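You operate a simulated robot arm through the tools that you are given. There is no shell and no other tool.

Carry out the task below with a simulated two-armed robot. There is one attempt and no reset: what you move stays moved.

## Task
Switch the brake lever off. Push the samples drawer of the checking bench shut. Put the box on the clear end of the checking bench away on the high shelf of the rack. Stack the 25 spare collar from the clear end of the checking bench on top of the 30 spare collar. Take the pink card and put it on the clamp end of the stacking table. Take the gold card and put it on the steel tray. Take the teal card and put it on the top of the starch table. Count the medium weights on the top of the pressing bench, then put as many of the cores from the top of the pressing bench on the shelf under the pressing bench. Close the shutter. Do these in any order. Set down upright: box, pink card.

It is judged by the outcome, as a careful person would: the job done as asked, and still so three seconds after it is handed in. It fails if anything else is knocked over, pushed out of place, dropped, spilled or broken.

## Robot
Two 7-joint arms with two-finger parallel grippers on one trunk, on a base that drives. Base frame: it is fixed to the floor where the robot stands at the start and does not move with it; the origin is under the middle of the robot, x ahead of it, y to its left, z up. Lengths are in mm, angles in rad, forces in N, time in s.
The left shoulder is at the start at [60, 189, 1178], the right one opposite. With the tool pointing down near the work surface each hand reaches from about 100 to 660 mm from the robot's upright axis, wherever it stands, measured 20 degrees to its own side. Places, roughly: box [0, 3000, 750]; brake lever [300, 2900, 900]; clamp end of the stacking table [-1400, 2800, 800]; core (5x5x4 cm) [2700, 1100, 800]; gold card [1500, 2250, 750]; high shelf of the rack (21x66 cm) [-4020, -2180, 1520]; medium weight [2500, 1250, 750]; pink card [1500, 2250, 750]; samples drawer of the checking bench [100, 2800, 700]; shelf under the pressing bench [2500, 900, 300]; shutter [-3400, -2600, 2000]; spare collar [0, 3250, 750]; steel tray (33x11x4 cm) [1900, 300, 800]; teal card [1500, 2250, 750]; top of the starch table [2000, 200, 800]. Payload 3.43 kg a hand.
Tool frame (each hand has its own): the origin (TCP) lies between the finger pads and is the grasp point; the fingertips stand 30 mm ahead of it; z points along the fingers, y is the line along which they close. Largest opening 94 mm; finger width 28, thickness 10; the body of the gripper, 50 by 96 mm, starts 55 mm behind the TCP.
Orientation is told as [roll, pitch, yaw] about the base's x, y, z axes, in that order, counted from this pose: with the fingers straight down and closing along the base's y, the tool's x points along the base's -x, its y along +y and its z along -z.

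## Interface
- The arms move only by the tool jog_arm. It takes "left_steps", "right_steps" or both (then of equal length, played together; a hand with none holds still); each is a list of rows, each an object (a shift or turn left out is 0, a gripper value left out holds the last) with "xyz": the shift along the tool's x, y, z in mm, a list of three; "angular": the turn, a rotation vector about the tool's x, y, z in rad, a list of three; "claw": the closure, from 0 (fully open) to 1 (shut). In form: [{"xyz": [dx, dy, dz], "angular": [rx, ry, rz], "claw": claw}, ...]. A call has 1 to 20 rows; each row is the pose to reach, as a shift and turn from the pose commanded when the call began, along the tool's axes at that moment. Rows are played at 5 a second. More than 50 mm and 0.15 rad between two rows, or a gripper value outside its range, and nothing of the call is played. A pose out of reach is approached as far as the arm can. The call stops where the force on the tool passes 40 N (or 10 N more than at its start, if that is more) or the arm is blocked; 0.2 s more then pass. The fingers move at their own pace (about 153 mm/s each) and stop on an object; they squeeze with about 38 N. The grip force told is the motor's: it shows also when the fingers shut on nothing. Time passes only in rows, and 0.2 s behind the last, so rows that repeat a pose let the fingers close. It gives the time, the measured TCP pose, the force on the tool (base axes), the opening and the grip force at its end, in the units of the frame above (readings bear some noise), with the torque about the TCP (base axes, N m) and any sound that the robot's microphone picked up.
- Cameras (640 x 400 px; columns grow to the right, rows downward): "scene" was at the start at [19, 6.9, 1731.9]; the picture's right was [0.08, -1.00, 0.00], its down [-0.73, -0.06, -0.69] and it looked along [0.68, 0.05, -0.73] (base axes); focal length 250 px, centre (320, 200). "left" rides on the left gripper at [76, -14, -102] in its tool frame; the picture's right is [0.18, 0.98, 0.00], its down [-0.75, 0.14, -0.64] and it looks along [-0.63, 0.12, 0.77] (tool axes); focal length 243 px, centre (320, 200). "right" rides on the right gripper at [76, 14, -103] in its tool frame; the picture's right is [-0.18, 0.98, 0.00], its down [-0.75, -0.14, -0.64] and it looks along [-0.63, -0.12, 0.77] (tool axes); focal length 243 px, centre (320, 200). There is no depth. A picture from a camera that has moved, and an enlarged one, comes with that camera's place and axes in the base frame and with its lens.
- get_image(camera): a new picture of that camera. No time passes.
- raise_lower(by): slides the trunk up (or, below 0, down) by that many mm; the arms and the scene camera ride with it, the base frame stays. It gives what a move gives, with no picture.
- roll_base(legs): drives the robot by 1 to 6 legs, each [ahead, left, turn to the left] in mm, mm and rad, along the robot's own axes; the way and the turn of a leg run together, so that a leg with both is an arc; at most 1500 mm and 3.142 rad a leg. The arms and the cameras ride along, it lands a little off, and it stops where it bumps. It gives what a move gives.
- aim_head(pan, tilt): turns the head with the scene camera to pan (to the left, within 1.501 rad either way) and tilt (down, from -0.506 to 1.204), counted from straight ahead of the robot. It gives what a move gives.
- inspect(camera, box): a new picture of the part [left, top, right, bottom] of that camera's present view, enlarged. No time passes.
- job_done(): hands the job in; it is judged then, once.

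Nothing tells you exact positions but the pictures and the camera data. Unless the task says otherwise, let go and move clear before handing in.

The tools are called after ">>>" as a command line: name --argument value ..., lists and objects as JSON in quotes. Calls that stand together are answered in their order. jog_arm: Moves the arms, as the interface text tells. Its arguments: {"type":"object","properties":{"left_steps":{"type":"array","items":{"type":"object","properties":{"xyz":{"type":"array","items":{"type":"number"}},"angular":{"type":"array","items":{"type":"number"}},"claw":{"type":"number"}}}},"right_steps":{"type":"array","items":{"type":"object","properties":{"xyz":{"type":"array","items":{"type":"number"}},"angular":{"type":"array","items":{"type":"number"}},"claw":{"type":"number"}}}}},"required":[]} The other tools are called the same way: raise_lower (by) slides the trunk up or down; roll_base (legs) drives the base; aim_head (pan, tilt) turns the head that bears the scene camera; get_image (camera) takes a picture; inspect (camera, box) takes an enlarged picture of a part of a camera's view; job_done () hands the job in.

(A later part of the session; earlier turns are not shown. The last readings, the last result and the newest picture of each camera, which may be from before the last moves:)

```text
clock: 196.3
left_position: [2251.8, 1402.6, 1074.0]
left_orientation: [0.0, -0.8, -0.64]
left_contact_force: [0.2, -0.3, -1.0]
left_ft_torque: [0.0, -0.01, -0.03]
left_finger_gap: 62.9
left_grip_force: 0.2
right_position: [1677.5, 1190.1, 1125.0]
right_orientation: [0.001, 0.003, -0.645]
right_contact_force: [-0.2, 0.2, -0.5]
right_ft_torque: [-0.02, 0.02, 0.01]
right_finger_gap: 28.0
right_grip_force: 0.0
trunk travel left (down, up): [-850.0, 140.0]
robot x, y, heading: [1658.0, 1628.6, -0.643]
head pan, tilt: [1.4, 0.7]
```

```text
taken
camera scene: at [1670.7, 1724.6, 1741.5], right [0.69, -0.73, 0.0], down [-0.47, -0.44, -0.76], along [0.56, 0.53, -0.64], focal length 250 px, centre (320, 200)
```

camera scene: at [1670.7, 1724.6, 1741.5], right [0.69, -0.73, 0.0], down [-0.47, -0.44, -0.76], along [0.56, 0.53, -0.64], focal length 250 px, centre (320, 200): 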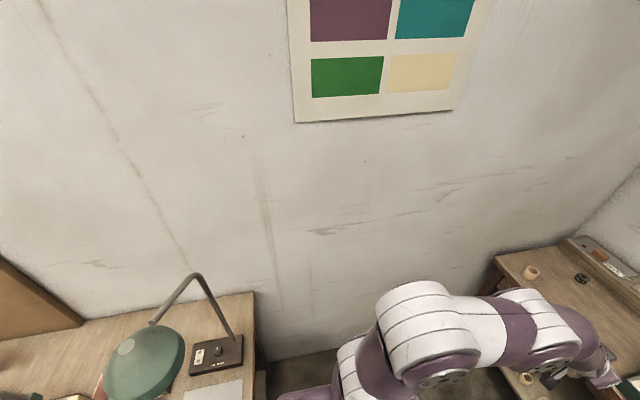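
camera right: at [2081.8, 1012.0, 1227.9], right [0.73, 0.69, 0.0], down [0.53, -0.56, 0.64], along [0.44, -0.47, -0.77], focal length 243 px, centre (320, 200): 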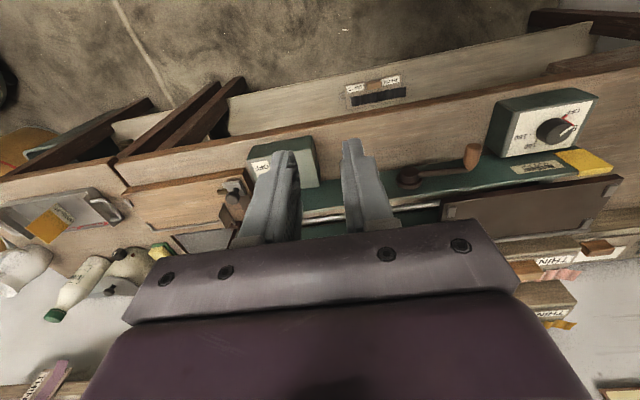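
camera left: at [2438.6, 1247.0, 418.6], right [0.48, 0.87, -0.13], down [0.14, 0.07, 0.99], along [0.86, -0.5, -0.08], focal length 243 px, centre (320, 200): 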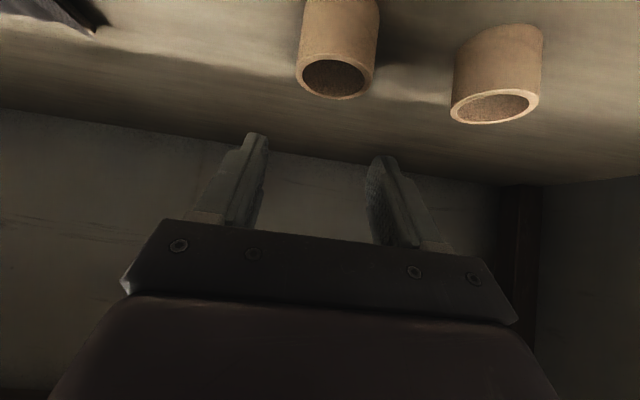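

I step away from there, bring the left hand back to a normal tool-down pose, and turn to look back at the checking bench.

>>> jog_arm --left_steps '[{"xyz": [25, 0, -26], "angular": [0, 0.115, 0], "claw": 0}, {"xyz": [50, 0, -51], "angular": [0, 0.229, 0]}, {"xyz": [75, 0, -77], "angular": [0, 0.343, 0]}, {"xyz": [100, 0, -102], "angular": [0, 0.457, 0]}, {"xyz": [125, 0, -128], "angular": [0, 0.571, 0]}, {"xyz": [150, 0, -154], "angular": [0, 0.686, 0]}, {"xyz": [174, 0, -179], "angular": [0, 0.8, 0]}]'

>>> roll_base --legs '[[80, 0, 0], [0, -700, 0], [0, 0, 1.595]]'

>>> aim_head --pan 0.0 --tilt 0.6

>>> get_image --camera "scene"

```text
clock: 197.9
left_position: [2053.6, 1552.0, 1074.8]
left_orientation: [0.002, 0.004, -0.639]
left_contact_force: [-0.5, 0.8, 0.0]
left_ft_torque: [0.02, -0.01, -0.02]
left_finger_gap: 94.1
left_grip_force: 0.0
left hand out of reach, approached as far as the arm can: row 5
right_position: [1677.6, 1189.7, 1124.9]
right_orientation: [0.003, 0.004, -0.645]
right_contact_force: [0.6, -0.2, -0.1]
right_ft_torque: [-0.01, 0.01, 0.0]
right_finger_gap: 28.2
right_grip_force: 0.0
trunk travel left (down, up): [-850.0, 140.0]
robot x, y, heading: [1653.4, 1627.5, -0.646]
head pan, tilt: [1.4, 0.7]
```

```text
clock: 206.2
left_position: [1375.8, 1419.5, 1074.2]
left_orientation: [0.0, 0.0, 0.941]
left_contact_force: [0.0, 0.5, -0.6]
left_ft_torque: [0.0, 0.01, 0.04]
left_finger_gap: 94.1
left_grip_force: 0.1
right_position: [1742.6, 1046.0, 1126.0]
right_orientation: [-0.001, 0.001, 0.938]
right_contact_force: [0.3, -0.3, 0.8]
right_ft_torque: [0.03, -0.03, 0.0]
right_finger_gap: 28.2
right_grip_force: 0.0
trunk travel left (down, up): [-850.0, 140.0]
robot x, y, heading: [1299.8, 1019.6, 0.943]
head pan, tilt: [1.4, 0.7]
```

```text
clock: 207.8
left_position: [1375.5, 1419.0, 1075.8]
left_orientation: [0.0, 0.0, 0.94]
left_contact_force: [-0.2, -0.5, -0.1]
left_ft_torque: [0.02, 0.02, 0.02]
left_finger_gap: 93.9
left_grip_force: 0.1
right_position: [1741.8, 1046.2, 1124.9]
right_orientation: [-0.002, 0.003, 0.939]
right_contact_force: [-0.7, 0.2, -0.1]
right_ft_torque: [0.01, -0.01, -0.02]
right_finger_gap: 27.9
right_grip_force: 0.0
trunk travel left (down, up): [-850.0, 140.0]
robot x, y, heading: [1298.7, 1023.1, 0.937]
head pan, tilt: [0.0, 0.6]
```

```text
taken
camera scene: at [1317.9, 1045.0, 1750.1], right [0.81, -0.59, 0.0], down [-0.33, -0.46, -0.82], along [0.49, 0.67, -0.57], focal length 250 px, centre (320, 200)
```

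scene: 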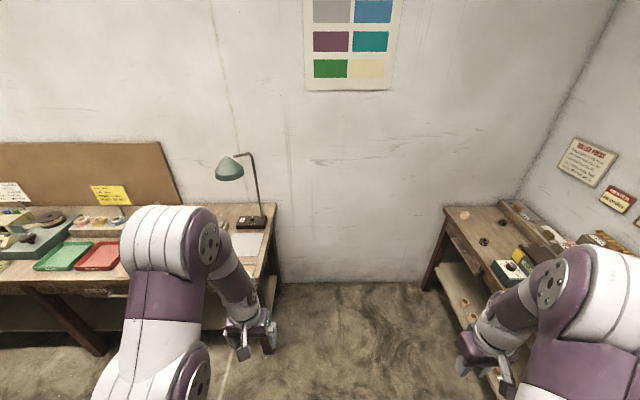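

The checking bench looks undisturbed. Next the pink card: I drive to a standoff in front of the card block, a bit further left so the right hand can take it.

>>> roll_base --legs '[[213, 822, 0.01]]'

>>> aim_head --pan 0.0 --tilt 0.7

>>> get_image --camera "scene"

>>> inspect --camera "scene" --box '[330, 190, 450, 270]'

```text
clock: 212.3
left_position: [817.3, 2067.1, 1075.6]
left_orientation: [0.001, -0.001, 0.969]
left_contact_force: [0.1, 0.3, 0.3]
left_ft_torque: [-0.05, -0.01, 0.01]
left_finger_gap: 93.9
left_grip_force: 0.1
right_position: [1195.4, 1705.8, 1125.4]
right_orientation: [0.001, 0.001, 0.965]
right_contact_force: [0.3, -0.4, -0.4]
right_ft_torque: [0.0, -0.01, 0.03]
right_finger_gap: 28.1
right_grip_force: 0.0
trunk travel left (down, up): [-850.0, 140.0]
robot x, y, heading: [755.2, 1667.8, 0.966]
head pan, tilt: [0.0, 0.6]
```

```text
clock: 212.9
left_position: [818.3, 2068.1, 1075.6]
left_orientation: [-0.001, 0.0, 0.969]
left_contact_force: [-0.3, 0.0, -0.3]
left_ft_torque: [-0.02, -0.02, -0.01]
left_finger_gap: 94.1
left_grip_force: 0.0
right_position: [1196.0, 1705.4, 1126.0]
right_orientation: [-0.001, 0.0, 0.962]
right_contact_force: [-0.5, -0.1, -0.2]
right_ft_torque: [0.0, -0.04, 0.01]
right_finger_gap: 28.1
right_grip_force: 0.0
trunk travel left (down, up): [-850.0, 140.0]
robot x, y, heading: [754.7, 1664.7, 0.965]
head pan, tilt: [0.0, 0.7]
```

```text
taken
camera scene: at [768.8, 1689.7, 1741.5], right [0.82, -0.57, 0.0], down [-0.37, -0.53, -0.77], along [0.44, 0.63, -0.64], focal length 250 px, centre (320, 200)
```

scene: 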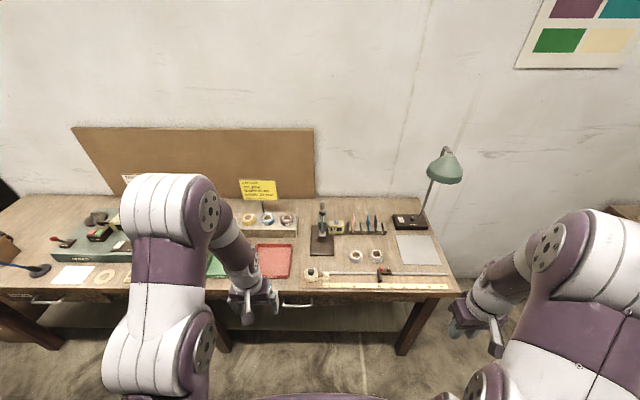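

```text
5.00 times, centred on (390, 230) of scene
camera zoom: at [768.8, 1689.7, 1741.5], right [0.82, -0.57, 0.0], down [-0.37, -0.53, -0.77], along [0.44, 0.63, -0.64], focal length 1249 px, centre (-30, 50)
```

zoom: 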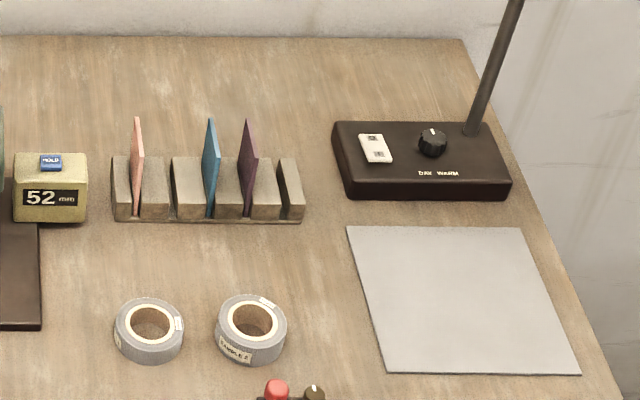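

The block is intact with pink in the leftmost slot. I advance 280 mm and align the heading.

>>> roll_base --legs '[[280, 0, -0.014]]'

>>> get_image --camera "scene"

>>> inspect --camera "scene" --box '[320, 230, 420, 300]'

```text
clock: 214.9
left_position: [985.9, 2296.7, 1075.3]
left_orientation: [0.0, 0.001, 0.955]
left_contact_force: [0.8, 0.1, 0.4]
left_ft_torque: [0.0, 0.02, -0.02]
left_finger_gap: 94.2
left_grip_force: 0.1
right_position: [1357.2, 1928.9, 1125.5]
right_orientation: [0.001, 0.001, 0.949]
right_contact_force: [0.4, -0.1, -0.8]
right_ft_torque: [0.0, 0.02, -0.03]
right_finger_gap: 28.1
right_grip_force: 0.1
trunk travel left (down, up): [-850.0, 140.0]
robot x, y, heading: [920.2, 1897.2, 0.955]
head pan, tilt: [0.0, 0.7]
```

```text
taken
camera scene: at [930.8, 1919.0, 1741.5], right [0.81, -0.58, 0.0], down [-0.37, -0.52, -0.77], along [0.44, 0.62, -0.64], focal length 250 px, centre (320, 200)
```

scene: 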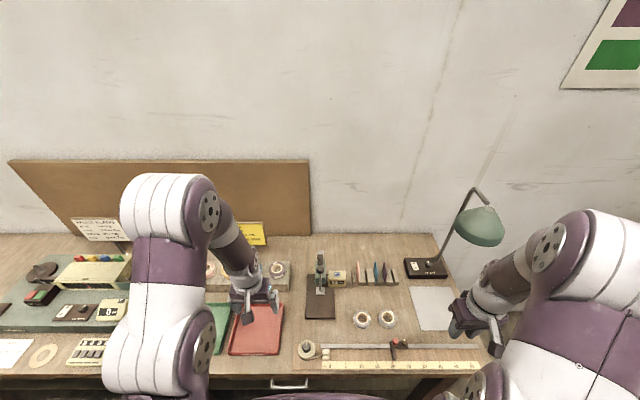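

```text
5.71 times, centred on (370, 265) of scene
camera zoom: at [930.8, 1919.0, 1741.5], right [0.81, -0.58, 0.0], down [-0.37, -0.52, -0.77], along [0.44, 0.62, -0.64], focal length 1428 px, centre (34, -171)
```

zoom: 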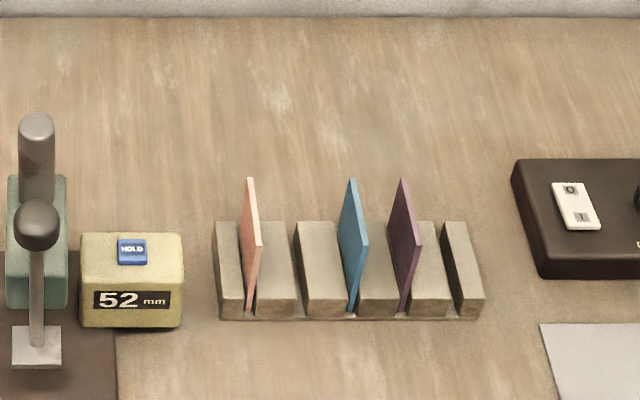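

>>> jog_arm --right_steps '[{"xyz": [-20, 40, 10], "claw": 0.73}, {"xyz": [-40, 80, 20]}, {"xyz": [-70, 115, 35]}, {"xyz": [-105, 142, 50]}, {"xyz": [-145, 160, 65]}, {"xyz": [-190, 175, 75]}, {"xyz": [-235, 187, 90]}, {"xyz": [-280, 187, 105]}, {"xyz": [-323, 187, 115]}, {"xyz": [-323, 187, 115]}]'

>>> get_image --camera "right"

>>> inspect --camera "right" --box '[240, 60, 400, 180]'

```text
clock: 217.1
left_position: [985.8, 2297.2, 1074.4]
left_orientation: [0.001, 0.001, 0.954]
left_contact_force: [-0.3, 0.5, -0.1]
left_ft_torque: [0.01, 0.02, -0.02]
left_finger_gap: 94.2
left_grip_force: 0.0
right_position: [1391.8, 2299.9, 1010.6]
right_orientation: [0.0, 0.001, 0.949]
right_contact_force: [0.6, -1.1, 1.4]
right_ft_torque: [-0.01, -0.04, 0.0]
right_finger_gap: 25.4
right_grip_force: 0.1
trunk travel left (down, up): [-850.0, 140.0]
robot x, y, heading: [917.3, 1900.8, 0.951]
head pan, tilt: [0.0, 0.7]
```

```text
taken
camera right: at [1337.1, 2246.0, 1112.7], right [-0.69, 0.72, 0.0], down [0.55, 0.53, 0.64], along [0.46, 0.44, -0.77], focal length 243 px, centre (320, 200)
```

right: 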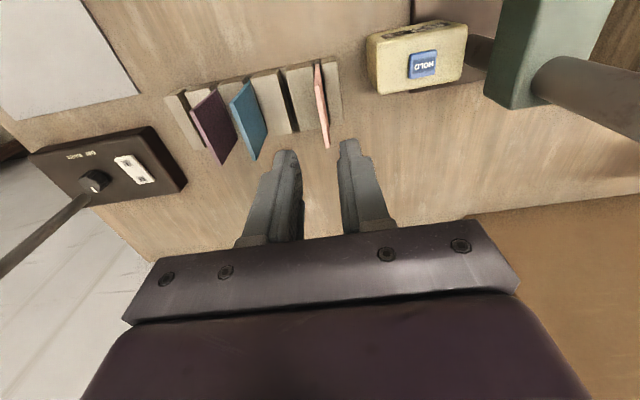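

```text
3.33 times, centred on (320, 120) of right
camera zoom: at [1337.1, 2246.0, 1112.7], right [-0.69, 0.72, 0.0], down [0.55, 0.53, 0.64], along [0.46, 0.44, -0.77], focal length 809 px, centre (320, 467)
```

zoom: 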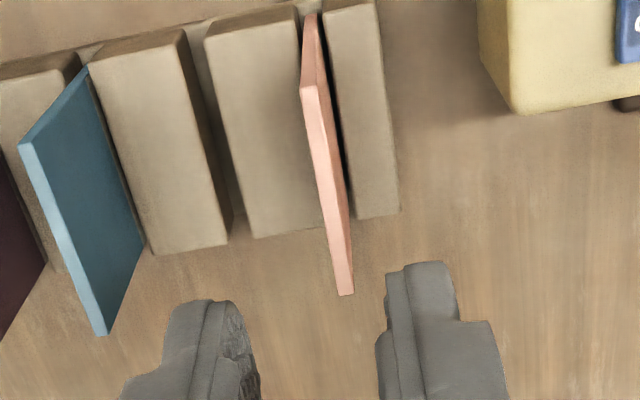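

>>> jog_arm --right_steps '[{"xyz": [0, 2.3, 0], "angular": [0, 0, 0.015]}, {"xyz": [0, 2.3, 0], "angular": [0, 0, 0.015]}]'

>>> raise_lower --by -107

>>> get_image --camera "right"

```text
clock: 217.7
left_position: [986.1, 2297.3, 1074.7]
left_orientation: [0.0, 0.0, 0.957]
left_contact_force: [0.7, 0.5, 0.3]
left_ft_torque: [0.02, 0.01, -0.01]
left_finger_gap: 93.7
left_grip_force: 0.1
right_position: [1391.3, 2302.0, 1010.3]
right_orientation: [0.001, 0.003, 0.933]
right_contact_force: [0.9, 0.4, -0.4]
right_ft_torque: [0.01, 0.0, 0.02]
right_finger_gap: 25.3
right_grip_force: 0.0
trunk travel left (down, up): [-850.0, 140.0]
robot x, y, heading: [916.4, 1902.0, 0.949]
head pan, tilt: [0.0, 0.7]
```

```text
clock: 219.1
left_position: [986.4, 2298.6, 967.6]
left_orientation: [0.0, -0.001, 0.955]
left_contact_force: [-0.7, 0.2, -0.4]
left_ft_torque: [0.0, 0.0, 0.0]
left_finger_gap: 93.9
left_grip_force: 0.1
right_position: [1391.2, 2301.1, 903.0]
right_orientation: [0.0, 0.003, 0.936]
right_contact_force: [-0.5, 0.8, 1.3]
right_ft_torque: [0.0, -0.01, -0.04]
right_finger_gap: 25.2
right_grip_force: 0.0
trunk travel left (down, up): [-743.0, 247.0]
robot x, y, heading: [920.1, 1898.3, 0.953]
head pan, tilt: [0.0, 0.7]
```

```text
taken
camera right: at [1335.1, 2248.1, 1005.1], right [-0.68, 0.73, 0.0], down [0.56, 0.52, 0.64], along [0.47, 0.44, -0.77], focal length 243 px, centre (320, 200)
```

right: 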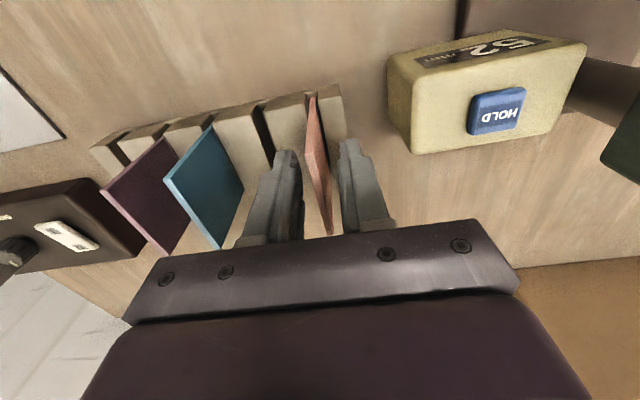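

>>> jog_arm --right_steps '[{"xyz": [0, 0, 0], "claw": 1}, {"xyz": [0, 0, 0], "claw": 1}, {"xyz": [0, 0, 0], "claw": 1}]'

>>> raise_lower --by 140

>>> get_image --camera "right"

```text
clock: 219.9
left_position: [986.2, 2299.2, 968.1]
left_orientation: [-0.001, 0.0, 0.956]
left_contact_force: [0.1, 0.5, 0.3]
left_ft_torque: [0.03, 0.0, 0.02]
left_finger_gap: 94.2
left_grip_force: 0.1
right_position: [1391.0, 2302.1, 903.7]
right_orientation: [0.001, 0.001, 0.936]
right_contact_force: [0.4, 0.3, 1.7]
right_ft_torque: [0.0, -0.02, 0.01]
right_finger_gap: 7.1
right_grip_force: 37.7
trunk travel left (down, up): [-743.0, 247.0]
robot x, y, heading: [918.0, 1901.2, 0.949]
head pan, tilt: [0.0, 0.7]
```

```text
clock: 221.6
left_position: [985.0, 2297.5, 1108.6]
left_orientation: [-0.001, 0.001, 0.955]
left_contact_force: [-0.5, -0.3, 0.1]
left_ft_torque: [0.04, 0.01, -0.01]
left_finger_gap: 93.8
left_grip_force: 0.1
right_position: [1389.8, 2302.3, 1042.9]
right_orientation: [0.001, 0.004, 0.936]
right_contact_force: [0.3, 0.4, -0.2]
right_ft_torque: [-0.01, 0.01, 0.01]
right_finger_gap: 7.2
right_grip_force: 37.9
trunk travel left (down, up): [-883.0, 107.0]
robot x, y, heading: [918.4, 1895.2, 0.954]
head pan, tilt: [0.0, 0.7]
```

```text
taken
camera right: at [1335.2, 2248.2, 1144.8], right [-0.68, 0.73, 0.0], down [0.56, 0.52, 0.64], along [0.47, 0.44, -0.77], focal length 243 px, centre (320, 200)
```

right: 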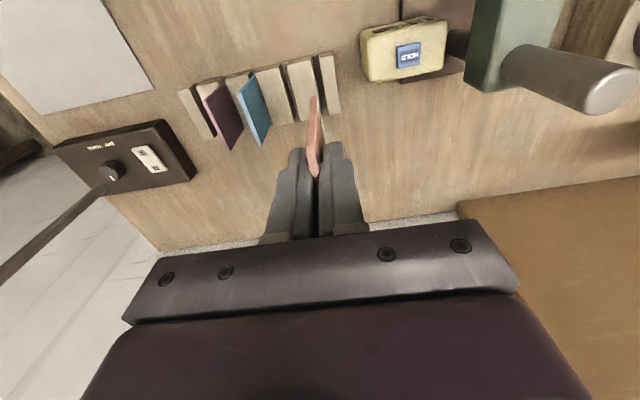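

Pink card in hand. I retract, back away from the bench, and drive toward the stacking table at the left end of the room.

>>> jog_arm --right_steps '[{"xyz": [45, 0, 0]}, {"xyz": [90, 0, 0]}, {"xyz": [135, 0, 0]}, {"xyz": [180, 0, 0]}, {"xyz": [225, 0, 0]}, {"xyz": [265, 0, 0]}]'

>>> roll_base --legs '[[-350, 0, 0], [-345, 1490, 0], [0, 0, 1.57]]'

>>> get_image --camera "scene"

```text
clock: 223.0
left_position: [985.7, 2297.1, 1108.8]
left_orientation: [0.001, -0.001, 0.954]
left_contact_force: [0.2, 0.1, 0.3]
left_ft_torque: [0.01, 0.03, 0.02]
left_finger_gap: 93.9
left_grip_force: 0.0
right_position: [1231.7, 2086.3, 1044.4]
right_orientation: [-0.002, 0.002, 0.933]
right_contact_force: [0.1, 0.4, -0.8]
right_ft_torque: [0.02, -0.01, -0.01]
right_finger_gap: 7.2
right_grip_force: 37.5
trunk travel left (down, up): [-883.0, 107.0]
robot x, y, heading: [918.0, 1898.8, 0.947]
head pan, tilt: [0.0, 0.7]
```

```text
refused: leg 2 is longer than a leg can be; nothing moved
```

```text
taken
camera scene: at [930.9, 1919.4, 1774.5], right [0.81, -0.58, 0.0], down [-0.37, -0.52, -0.77], along [0.44, 0.62, -0.64], focal length 250 px, centre (320, 200)
```

scene: 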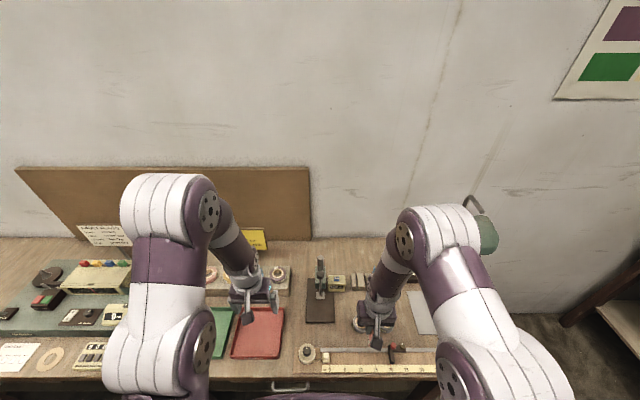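

>>> roll_base --legs '[[-350, 0, 0], [-170, 745, 0], [-170, 745, 0], [0, 0, 1.57]]'

>>> get_image --camera "scene"

```text
clock: 236.5
left_position: [-1086.6, 2300.8, 1108.4]
left_orientation: [0.002, 0.0, 2.508]
left_contact_force: [-0.5, 0.8, -0.2]
left_ft_torque: [-0.01, 0.05, -0.02]
left_finger_gap: 93.7
left_grip_force: 0.0
right_position: [-872.8, 2542.7, 1045.1]
right_orientation: [0.0, 0.001, 2.487]
right_contact_force: [-0.6, -0.4, -0.5]
right_ft_torque: [0.02, -0.02, 0.01]
right_finger_gap: 7.2
right_grip_force: 38.0
trunk travel left (down, up): [-883.0, 107.0]
robot x, y, heading: [-691.1, 2222.9, 2.501]
head pan, tilt: [0.0, 0.7]
```

```text
taken
camera scene: at [-711.6, 2240.3, 1774.5], right [0.6, 0.8, 0.0], down [0.52, -0.38, -0.76], along [-0.61, 0.46, -0.64], focal length 250 px, centre (320, 200)
```

scene: 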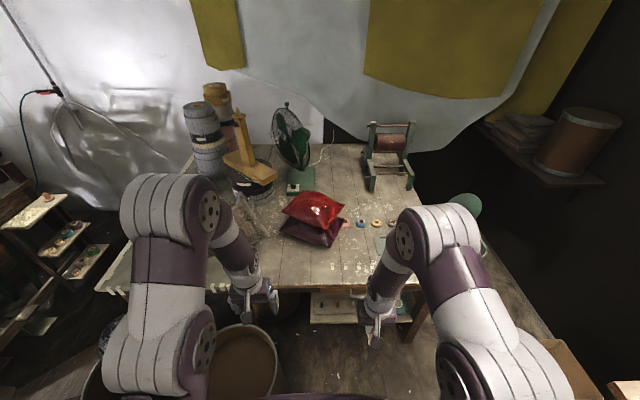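

I spread the right hand out to see the clamp end of the table.

>>> jog_arm --right_steps '[{"xyz": [20, -40, 0]}, {"xyz": [40, -80, 0]}, {"xyz": [60, -120, 0]}, {"xyz": [80, -160, 0]}, {"xyz": [100, -200, 0]}, {"xyz": [120, -240, 0]}]'

>>> get_image --camera "scene"

>>> inspect --camera "scene" --box '[330, 170, 510, 320]'

```text
clock: 237.9
left_position: [-1086.9, 2301.6, 1108.6]
left_orientation: [0.003, -0.001, 2.505]
left_contact_force: [0.2, -0.1, 0.0]
left_ft_torque: [0.0, 0.0, -0.01]
left_finger_gap: 94.1
left_grip_force: 0.1
right_position: [-629.0, 2664.3, 1045.9]
right_orientation: [0.003, 0.001, 2.489]
right_contact_force: [-0.3, 1.3, -0.8]
right_ft_torque: [-0.02, 0.0, 0.02]
right_finger_gap: 7.1
right_grip_force: 37.7
trunk travel left (down, up): [-883.0, 107.0]
robot x, y, heading: [-689.2, 2225.9, 2.502]
head pan, tilt: [0.0, 0.7]
```

```text
taken
camera scene: at [-709.5, 2242.0, 1774.5], right [0.6, 0.8, 0.0], down [0.52, -0.38, -0.77], along [-0.61, 0.46, -0.64], focal length 250 px, centre (320, 200)
```

scene: 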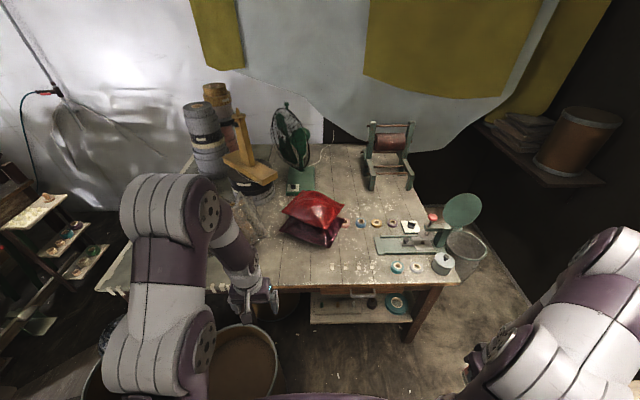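

```text
2.67 times, centred on (420, 245) of scene
camera zoom: at [-709.5, 2242.0, 1774.5], right [0.6, 0.8, 0.0], down [0.52, -0.38, -0.77], along [-0.61, 0.46, -0.64], focal length 666 px, centre (53, 80)
```

zoom: 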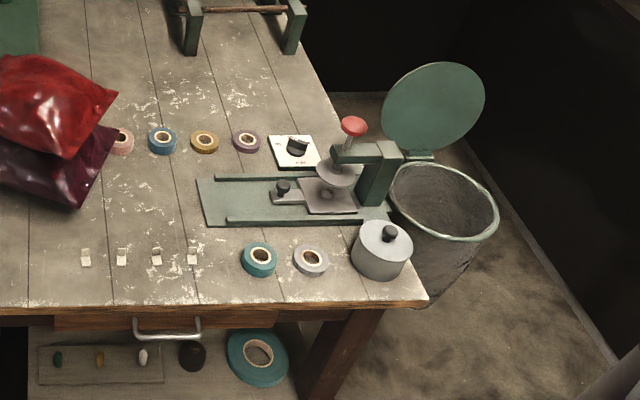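

The clamp end has a free patch between the bags, the tapes and the clamp plate, around (-1274,2849). I shift right to stay clear of the barrel, advance, and turn slightly left.

>>> roll_base --legs '[[0, -150, 0], [260, 0, 0], [0, 0, 0.2]]'

>>> get_image --camera "scene"

>>> inspect --camera "scene" --box '[280, 190, 460, 330]'

```text
clock: 241.5
left_position: [-1219.8, 2495.3, 1108.8]
left_orientation: [0.001, 0.003, 2.713]
left_contact_force: [-0.2, -0.1, 0.0]
left_ft_torque: [-0.01, 0.0, -0.03]
left_finger_gap: 93.8
left_grip_force: 0.1
right_position: [-845.7, 2942.6, 1045.3]
right_orientation: [0.002, 0.003, 2.692]
right_contact_force: [1.2, 0.1, -0.1]
right_ft_torque: [-0.02, -0.01, 0.01]
right_finger_gap: 7.1
right_grip_force: 38.1
trunk travel left (down, up): [-883.0, 107.0]
robot x, y, heading: [-816.2, 2502.1, 2.707]
head pan, tilt: [0.0, 0.7]
```

```text
taken
camera scene: at [-839.1, 2513.7, 1774.4], right [0.42, 0.91, 0.0], down [0.59, -0.27, -0.76], along [-0.69, 0.32, -0.64], focal length 250 px, centre (320, 200)
```

scene: 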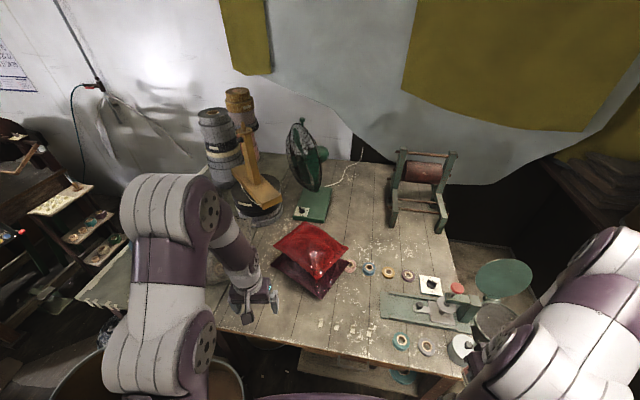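

```text
2.86 times, centred on (370, 260) of scene
camera zoom: at [-839.1, 2513.7, 1774.4], right [0.42, 0.91, 0.0], down [0.59, -0.27, -0.76], along [-0.69, 0.32, -0.64], focal length 714 px, centre (177, 29)
```

zoom: 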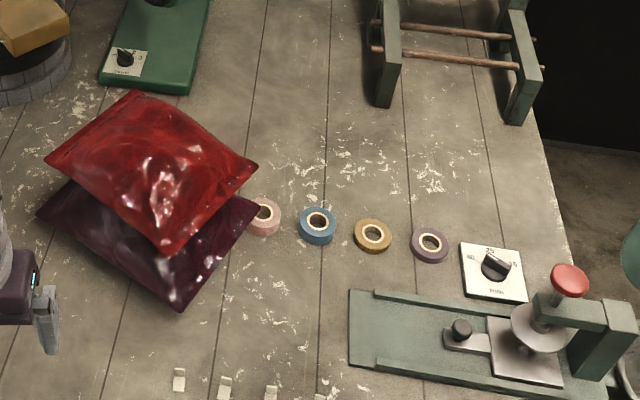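

>>> jog_arm --right_steps '[{"xyz": [0, 41, 0]}, {"xyz": [0, 82, 0]}, {"xyz": [0, 123, 0]}, {"xyz": [-20, 164, 0]}, {"xyz": [-40, 205, 0]}, {"xyz": [-65, 245, 0]}, {"xyz": [-110, 245, 0]}, {"xyz": [-155, 245, 0]}, {"xyz": [-200, 245, 0]}, {"xyz": [-245, 245, 0]}, {"xyz": [-290, 245, 0]}, {"xyz": [-335, 245, 0]}, {"xyz": [-345, 245, 0]}, {"xyz": [-345, 245, 0]}]'

>>> get_image --camera "right"

>>> get_image --camera "scene"

```text
clock: 242.4
left_position: [-1219.2, 2494.5, 1108.1]
left_orientation: [-0.002, 0.0, 2.715]
left_contact_force: [-0.4, 0.2, -0.5]
left_ft_torque: [0.0, 0.0, -0.01]
left_finger_gap: 93.9
left_grip_force: 0.0
right_position: [-916.7, 2817.4, 1044.9]
right_orientation: [-0.001, 0.006, 2.77]
right_contact_force: [27.9, 38.0, -1.5]
right_ft_torque: [-4.23, 3.35, 4.74]
right_finger_gap: 7.0
right_grip_force: 37.8
trunk travel left (down, up): [-883.0, 107.0]
robot x, y, heading: [-814.1, 2500.0, 2.71]
head pan, tilt: [0.0, 0.7]
stopped in row 4 (right hand): the force on the tool passed its limit at 164 N (the readings are from after the stop); the commanded pose is now the measured one
```

```text
taken
camera right: at [-850.5, 2775.6, 1147.1], right [-0.53, -0.85, 0.0], down [-0.65, 0.41, 0.64], along [-0.54, 0.34, -0.77], focal length 243 px, centre (320, 200)
```

right: 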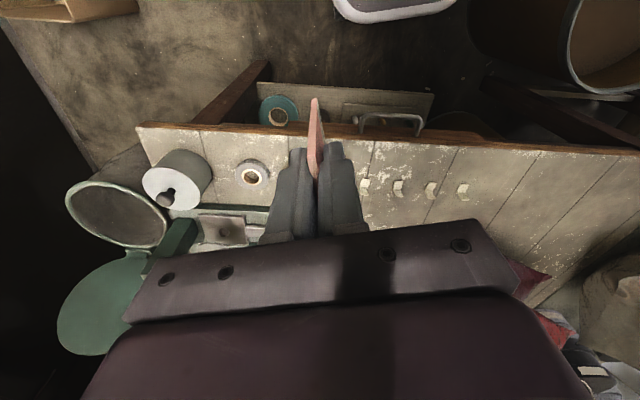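

```text
taken
camera scene: at [-839.5, 2511.8, 1774.4], right [0.42, 0.91, 0.0], down [0.59, -0.27, -0.76], along [-0.69, 0.32, -0.64], focal length 250 px, centre (320, 200)
```

scene: 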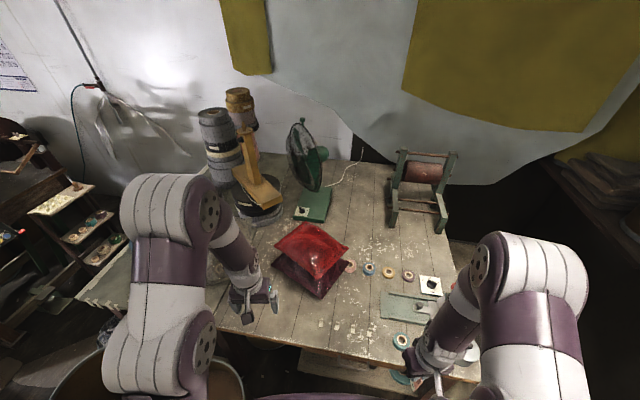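

The right hand bumped the robot's own torso (force sideways at close range); the card is still held as before. I ease off to the right, then go forward before moving left.

>>> jog_arm --right_steps '[{"xyz": [0, -20, 0]}, {"xyz": [-40, -20, 0], "angular": [0, 0, 0.01]}, {"xyz": [-80, -10, 0], "angular": [0, 0, 0.02]}, {"xyz": [-120, 0, 0], "angular": [0, 0, 0.03]}, {"xyz": [-160, 15, 0], "angular": [0, 0, 0.04]}, {"xyz": [-200, 30, 0], "angular": [0, 0, 0.05]}, {"xyz": [-240, 48, 0], "angular": [0, 0, 0.06]}, {"xyz": [-280, 65, 0], "angular": [0, 0, 0.06]}, {"xyz": [-320, 80, 0], "angular": [0, 0, 0.06]}, {"xyz": [-339, 80, 0], "angular": [0, 0, 0.06]}, {"xyz": [-339, 80, 0], "angular": [0, 0, 0.06]}]'

>>> get_image --camera "right"

>>> get_image --camera "scene"

```text
clock: 244.8
left_position: [-1218.5, 2494.4, 1108.4]
left_orientation: [-0.001, 0.0, 2.711]
left_contact_force: [-0.1, -0.3, -0.3]
left_ft_torque: [-0.03, 0.04, -0.03]
left_finger_gap: 94.2
left_grip_force: 0.0
right_position: [-1259.5, 2869.7, 1040.8]
right_orientation: [0.001, 0.005, 2.701]
right_contact_force: [-0.1, -0.2, -0.6]
right_ft_torque: [0.0, 0.03, 0.02]
right_finger_gap: 7.3
right_grip_force: 37.9
trunk travel left (down, up): [-883.0, 107.0]
robot x, y, heading: [-814.9, 2497.9, 2.712]
head pan, tilt: [0.0, 0.7]
```

```text
taken
camera right: at [-1197.0, 2824.5, 1144.3], right [-0.59, -0.81, 0.0], down [-0.62, 0.45, 0.64], along [-0.52, 0.38, -0.77], focal length 243 px, centre (320, 200)
```

right: 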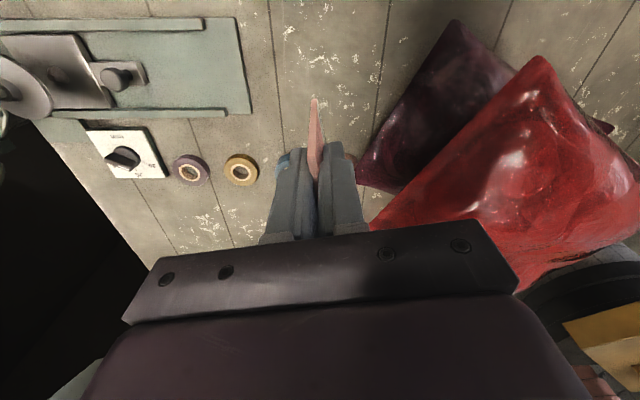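

```text
taken
camera scene: at [-838.0, 2512.7, 1774.5], right [0.42, 0.91, 0.0], down [0.58, -0.27, -0.77], along [-0.69, 0.32, -0.64], focal length 250 px, centre (320, 200)
```

scene: 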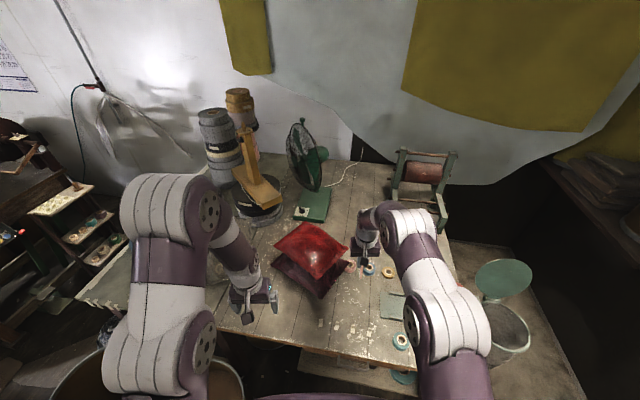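

The spot below is clear (plate ~90 mm to one side, bag ~100 mm to the other). I descend in stages.

>>> jog_arm --right_steps '[{"xyz": [0, 0, 40]}, {"xyz": [0, 0, 80]}, {"xyz": [0, 0, 120]}, {"xyz": [0, 0, 130]}, {"xyz": [0, 0, 130]}]'

>>> get_image --camera "right"

>>> inspect --camera "scene" --box '[300, 200, 440, 320]'

```text
clock: 246.1
left_position: [-1218.9, 2494.8, 1108.6]
left_orientation: [0.002, -0.001, 2.711]
left_contact_force: [0.6, 0.7, -0.4]
left_ft_torque: [0.02, 0.02, 0.01]
left_finger_gap: 94.2
left_grip_force: 0.0
right_position: [-1259.7, 2869.4, 911.2]
right_orientation: [0.0, 0.005, 2.699]
right_contact_force: [0.1, -0.2, 0.2]
right_ft_torque: [-0.01, 0.0, 0.02]
right_finger_gap: 7.1
right_grip_force: 37.4
trunk travel left (down, up): [-883.0, 107.0]
robot x, y, heading: [-812.7, 2500.2, 2.709]
head pan, tilt: [0.0, 0.7]
```

```text
taken
camera right: at [-1196.2, 2823.2, 1014.6], right [-0.59, -0.81, 0.0], down [-0.62, 0.45, 0.64], along [-0.52, 0.38, -0.77], focal length 243 px, centre (320, 200)
```

right: 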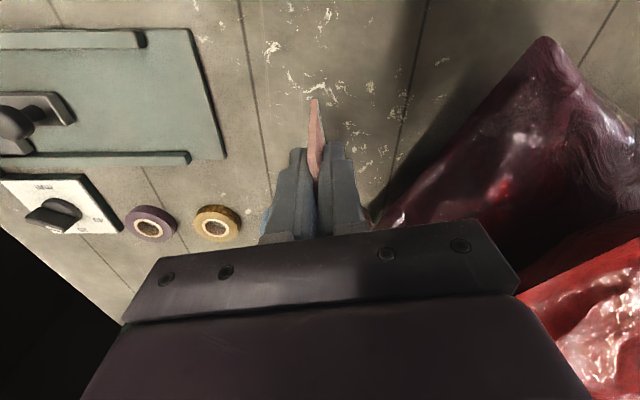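

```text
3.33 times, centred on (370, 260) of scene
camera zoom: at [-838.2, 2512.7, 1774.5], right [0.42, 0.91, 0.0], down [0.58, -0.27, -0.76], along [-0.69, 0.32, -0.64], focal length 833 px, centre (153, 0)
```

zoom: 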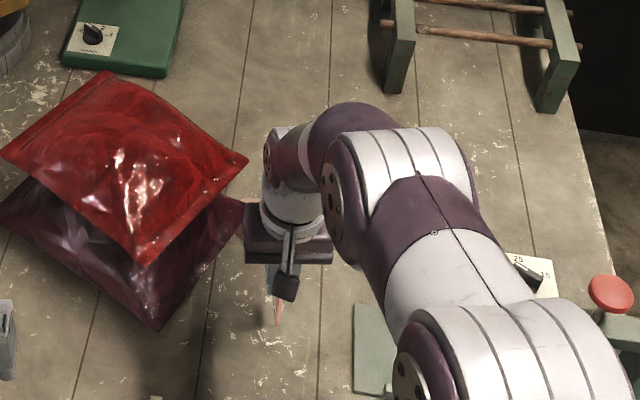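

>>> jog_arm --right_steps '[{"xyz": [0, -8, 5]}, {"xyz": [0, -15, 12]}, {"xyz": [0, -15, 20]}, {"xyz": [0, -15, 20]}]'

>>> inspect --camera "right" --box '[230, 60, 410, 190]'

```text
clock: 247.1
left_position: [-1219.2, 2494.6, 1108.3]
left_orientation: [-0.001, 0.0, 2.712]
left_contact_force: [0.4, -0.5, -0.1]
left_ft_torque: [-0.01, 0.04, -0.01]
left_finger_gap: 94.1
left_grip_force: 0.0
right_position: [-1253.0, 2884.2, 892.3]
right_orientation: [0.0, 0.005, 2.699]
right_contact_force: [-0.5, 0.6, -0.4]
right_ft_torque: [0.02, -0.02, 0.01]
right_finger_gap: 7.1
right_grip_force: 37.6
trunk travel left (down, up): [-883.0, 107.0]
robot x, y, heading: [-815.4, 2501.1, 2.711]
head pan, tilt: [0.0, 0.7]
```

```text
3.08 times, centred on (320, 125) of right
camera zoom: at [-1190.0, 2837.0, 995.1], right [-0.59, -0.81, 0.0], down [-0.62, 0.45, 0.64], along [-0.52, 0.38, -0.77], focal length 746 px, centre (320, 431)
```

zoom: 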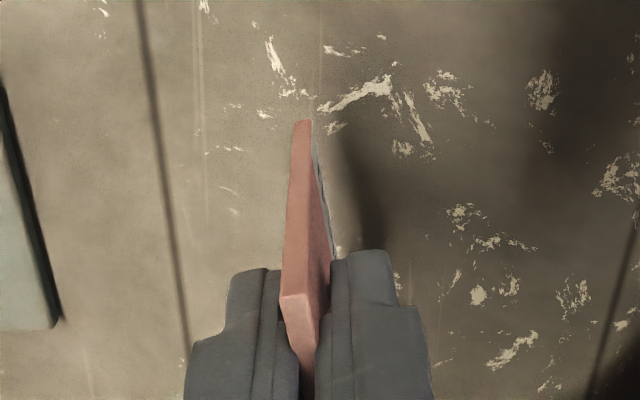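

>>> jog_arm --right_steps '[{"xyz": [0, 0, 4], "angular": [0, -0.005, 0]}, {"xyz": [0, 0, 8], "angular": [0, -0.005, 0]}, {"xyz": [0, 0, 8], "angular": [0, -0.005, 0]}]'

>>> jog_arm --right_steps '[{"xyz": [0, 0, 3]}, {"xyz": [0, 0, 5]}, {"xyz": [0, 0, 5]}]'

```text
clock: 247.8
left_position: [-1218.3, 2494.8, 1108.5]
left_orientation: [0.001, 0.0, 2.711]
left_contact_force: [-0.1, -0.6, 0.3]
left_ft_torque: [-0.02, 0.02, 0.0]
left_finger_gap: 94.1
left_grip_force: 0.1
right_position: [-1253.2, 2882.1, 884.2]
right_orientation: [0.0, -0.001, 2.701]
right_contact_force: [0.0, 0.3, -0.5]
right_ft_torque: [0.05, -0.01, 0.01]
right_finger_gap: 7.2
right_grip_force: 37.9
trunk travel left (down, up): [-883.0, 107.0]
robot x, y, heading: [-813.7, 2502.7, 2.712]
head pan, tilt: [0.0, 0.7]
```

```text
clock: 248.7
left_position: [-1218.5, 2494.7, 1108.9]
left_orientation: [0.002, -0.002, 2.712]
left_contact_force: [0.3, -0.7, 0.0]
left_ft_torque: [-0.02, 0.02, -0.03]
left_finger_gap: 93.7
left_grip_force: 0.0
right_position: [-1253.8, 2883.3, 880.8]
right_orientation: [-0.002, -0.001, 2.699]
right_contact_force: [0.0, 0.6, 0.0]
right_ft_torque: [0.02, -0.02, -0.02]
right_finger_gap: 7.3
right_grip_force: 38.2
trunk travel left (down, up): [-883.0, 107.0]
robot x, y, heading: [-813.5, 2500.4, 2.71]
head pan, tilt: [0.0, 0.7]
```

>>> jog_arm --right_steps '[{"xyz": [0, 0, 3]}, {"xyz": [0, 0, 5]}, {"xyz": [0, 0, 5]}]'

>>> inspect --camera "right" --box '[230, 60, 410, 190]'

```text
clock: 249.4
left_position: [-1219.4, 2494.4, 1108.3]
left_orientation: [0.0, 0.0, 2.713]
left_contact_force: [-0.1, 0.3, 0.6]
left_ft_torque: [-0.03, 0.01, 0.01]
left_finger_gap: 93.9
left_grip_force: 0.1
right_position: [-1252.3, 2884.2, 874.2]
right_orientation: [0.0, 0.001, 2.7]
right_contact_force: [0.1, -0.5, 0.1]
right_ft_torque: [-0.01, 0.02, 0.0]
right_finger_gap: 7.2
right_grip_force: 37.8
trunk travel left (down, up): [-883.0, 107.0]
robot x, y, heading: [-814.8, 2500.5, 2.712]
head pan, tilt: [0.0, 0.7]
```

```text
3.08 times, centred on (320, 125) of right
camera zoom: at [-1189.2, 2836.7, 976.4], right [-0.59, -0.81, 0.0], down [-0.62, 0.45, 0.64], along [-0.52, 0.38, -0.77], focal length 746 px, centre (320, 431)
```

zoom: 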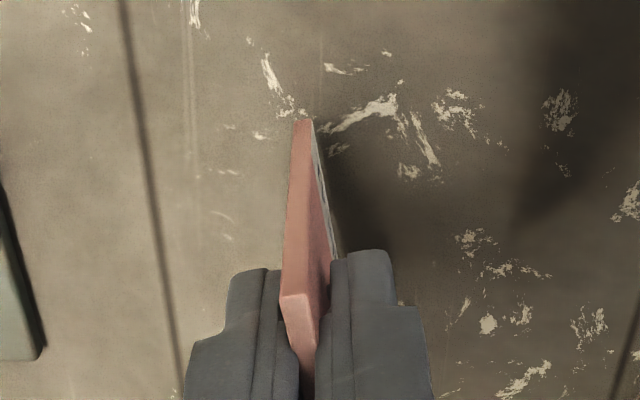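

>>> jog_arm --right_steps '[{"xyz": [0, 0, 2]}, {"xyz": [0, 0, 3]}, {"xyz": [0, 0, 3]}]'

>>> jog_arm --right_steps '[{"xyz": [0, 0, 1.5]}, {"xyz": [0, 0, 3]}, {"xyz": [0, 0, 3]}]'

```text
clock: 250.2
left_position: [-1219.3, 2496.0, 1107.3]
left_orientation: [0.0, -0.001, 2.713]
left_contact_force: [-0.4, -0.7, 1.1]
left_ft_torque: [0.03, 0.02, -0.02]
left_finger_gap: 93.8
left_grip_force: 0.1
right_position: [-1252.9, 2882.6, 871.5]
right_orientation: [-0.001, -0.001, 2.7]
right_contact_force: [0.5, -0.8, -0.2]
right_ft_torque: [0.0, -0.01, -0.02]
right_finger_gap: 7.4
right_grip_force: 37.6
trunk travel left (down, up): [-883.0, 107.0]
robot x, y, heading: [-816.8, 2502.5, 2.714]
head pan, tilt: [0.0, 0.7]
```

```text
clock: 251.1
left_position: [-1219.2, 2495.8, 1109.1]
left_orientation: [0.001, -0.002, 2.712]
left_contact_force: [1.3, -0.5, -0.2]
left_ft_torque: [0.02, -0.01, 0.02]
left_finger_gap: 93.8
left_grip_force: 0.2
right_position: [-1252.7, 2883.4, 868.1]
right_orientation: [-0.001, -0.001, 2.699]
right_contact_force: [0.1, 0.7, 0.9]
right_ft_torque: [0.02, -0.02, -0.02]
right_finger_gap: 7.3
right_grip_force: 38.5
trunk travel left (down, up): [-883.0, 107.0]
robot x, y, heading: [-814.5, 2504.4, 2.712]
head pan, tilt: [0.0, 0.7]
```

>>> jog_arm --right_steps '[{"xyz": [0, 0, 1.5]}, {"xyz": [0, 0, 3]}, {"xyz": [0, 0, 3]}]'

>>> inspect --camera "right" --box '[270, 70, 370, 150]'

```text
clock: 251.8
left_position: [-1218.1, 2495.9, 1107.9]
left_orientation: [0.0, 0.0, 2.713]
left_contact_force: [0.8, -0.8, -0.9]
left_ft_torque: [0.01, 0.02, -0.03]
left_finger_gap: 94.4
left_grip_force: 0.1
right_position: [-1253.0, 2883.9, 865.6]
right_orientation: [-0.001, -0.001, 2.7]
right_contact_force: [0.3, 0.1, -0.1]
right_ft_torque: [0.01, 0.0, 0.0]
right_finger_gap: 6.9
right_grip_force: 37.4
trunk travel left (down, up): [-883.0, 107.0]
robot x, y, heading: [-813.3, 2500.2, 2.706]
head pan, tilt: [0.0, 0.7]
```

```text
5.00 times, centred on (320, 110) of right
camera zoom: at [-1189.5, 2836.6, 967.3], right [-0.59, -0.81, 0.0], down [-0.62, 0.45, 0.64], along [-0.52, 0.38, -0.77], focal length 1213 px, centre (320, 650)
```

zoom: 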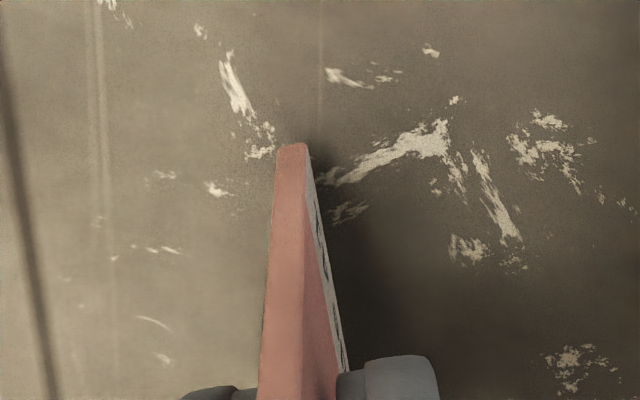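

>>> jog_arm --right_steps '[{"xyz": [0, 0, 1.5]}, {"xyz": [0, 0, 3]}, {"xyz": [0, 0, 3]}]'

>>> jog_arm --right_steps '[{"xyz": [0, 0, 1.5]}, {"xyz": [0, 0, 3]}, {"xyz": [0, 0, 3]}]'

```text
clock: 252.7
left_position: [-1219.3, 2494.0, 1108.0]
left_orientation: [0.0, 0.0, 2.711]
left_contact_force: [-0.5, -0.4, 0.5]
left_ft_torque: [0.01, 0.01, 0.03]
left_finger_gap: 93.8
left_grip_force: 0.1
right_position: [-1253.2, 2884.0, 862.0]
right_orientation: [0.001, 0.001, 2.7]
right_contact_force: [-0.1, -0.4, -0.4]
right_ft_torque: [0.0, 0.0, 0.02]
right_finger_gap: 7.3
right_grip_force: 38.0
trunk travel left (down, up): [-883.0, 107.0]
robot x, y, heading: [-814.4, 2502.2, 2.707]
head pan, tilt: [0.0, 0.7]
```

```text
clock: 253.4
left_position: [-1218.5, 2494.5, 1109.1]
left_orientation: [0.0, 0.001, 2.713]
left_contact_force: [-0.3, 0.3, 0.3]
left_ft_torque: [0.0, -0.04, -0.02]
left_finger_gap: 94.2
left_grip_force: 0.1
right_position: [-1253.0, 2883.4, 858.3]
right_orientation: [0.001, -0.002, 2.701]
right_contact_force: [-0.1, -0.3, 0.1]
right_ft_torque: [0.02, 0.01, 0.0]
right_finger_gap: 7.1
right_grip_force: 38.0
trunk travel left (down, up): [-883.0, 107.0]
robot x, y, heading: [-813.6, 2500.4, 2.706]
head pan, tilt: [0.0, 0.7]
```

>>> jog_arm --right_steps '[{"xyz": [0, 0, 1.5]}, {"xyz": [0, 0, 3]}, {"xyz": [0, 0, 3]}]'

>>> jog_arm --right_steps '[{"xyz": [0, 0, 1.5]}, {"xyz": [0, 0, 3]}, {"xyz": [0, 0, 3]}]'

>>> inspect --camera "right" --box '[270, 70, 370, 150]'

```text
clock: 254.2
left_position: [-1218.9, 2493.2, 1108.1]
left_orientation: [0.0, 0.001, 2.713]
left_contact_force: [0.7, -0.1, -0.9]
left_ft_torque: [0.02, 0.01, -0.01]
left_finger_gap: 94.2
left_grip_force: 0.1
right_position: [-1253.0, 2882.6, 857.7]
right_orientation: [0.0, 0.0, 2.701]
right_contact_force: [0.2, 0.0, -0.5]
right_ft_torque: [-0.01, -0.03, -0.01]
right_finger_gap: 7.4
right_grip_force: 37.3
trunk travel left (down, up): [-883.0, 107.0]
robot x, y, heading: [-813.7, 2501.4, 2.707]
head pan, tilt: [0.0, 0.7]
```

```text
clock: 255.1
left_position: [-1217.2, 2492.5, 1109.2]
left_orientation: [0.001, -0.002, 2.712]
left_contact_force: [0.6, 0.3, 0.1]
left_ft_torque: [0.01, 0.01, -0.02]
left_finger_gap: 93.8
left_grip_force: 0.1
right_position: [-1253.0, 2882.7, 856.4]
right_orientation: [-0.001, -0.005, 2.701]
right_contact_force: [0.9, -0.8, 17.9]
right_ft_torque: [-0.07, -0.16, 0.03]
right_finger_gap: 7.0
right_grip_force: 37.8
trunk travel left (down, up): [-883.0, 107.0]
robot x, y, heading: [-815.4, 2504.1, 2.709]
head pan, tilt: [0.0, 0.7]
```

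```text
5.00 times, centred on (320, 110) of right
camera zoom: at [-1189.7, 2835.2, 958.1], right [-0.59, -0.81, 0.0], down [-0.62, 0.45, 0.65], along [-0.52, 0.38, -0.76], focal length 1213 px, centre (320, 650)
```

zoom: 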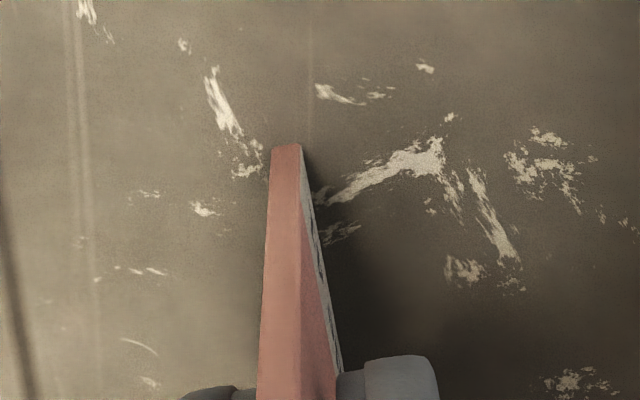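

Contact (18 N). I ease off to a light touch, verify, then open.

>>> jog_arm --right_steps '[{"xyz": [0, 0, -1.5]}, {"xyz": [0, 0, -1.5]}, {"xyz": [0, 0, -1.5]}]'

```text
clock: 255.8
left_position: [-1217.2, 2494.0, 1108.8]
left_orientation: [-0.001, -0.002, 2.712]
left_contact_force: [-0.5, -1.2, -0.2]
left_ft_torque: [0.02, 0.01, -0.02]
left_finger_gap: 94.0
left_grip_force: 0.1
right_position: [-1254.0, 2881.6, 855.9]
right_orientation: [0.0, -0.002, 2.701]
right_contact_force: [-1.7, 0.8, 12.4]
right_ft_torque: [0.1, 0.14, -0.01]
right_finger_gap: 7.3
right_grip_force: 38.0
trunk travel left (down, up): [-883.0, 107.0]
robot x, y, heading: [-814.7, 2501.8, 2.705]
head pan, tilt: [0.0, 0.7]
```

>>> jog_arm --right_steps '[{"xyz": [0, 0, -0.8]}, {"xyz": [0, 0, -0.8]}, {"xyz": [0, 0, -0.8], "claw": 0.85}, {"xyz": [0, 0, -0.8], "claw": 0.85}, {"xyz": [0, 0, -0.8], "claw": 0.7}, {"xyz": [0, 0, -0.8], "claw": 0.7}]'

>>> get_image --camera "right"

```text
clock: 257.2
left_position: [-1218.9, 2495.3, 1108.6]
left_orientation: [-0.001, 0.001, 2.712]
left_contact_force: [0.2, 0.5, 0.3]
left_ft_torque: [0.0, 0.02, 0.03]
left_finger_gap: 94.1
left_grip_force: 0.2
right_position: [-1253.7, 2884.3, 856.4]
right_orientation: [-0.001, -0.001, 2.701]
right_contact_force: [0.2, -0.9, -0.7]
right_ft_torque: [-0.02, 0.0, 0.0]
right_finger_gap: 28.0
right_grip_force: 0.1
trunk travel left (down, up): [-883.0, 107.0]
robot x, y, heading: [-816.5, 2502.7, 2.709]
head pan, tilt: [0.0, 0.7]
```

```text
taken
camera right: at [-1189.6, 2836.4, 958.4], right [-0.59, -0.81, 0.0], down [-0.62, 0.45, 0.64], along [-0.52, 0.38, -0.77], focal length 243 px, centre (320, 200)
```

right: 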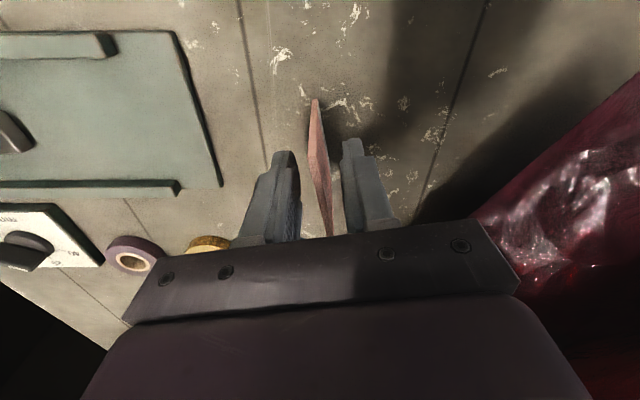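

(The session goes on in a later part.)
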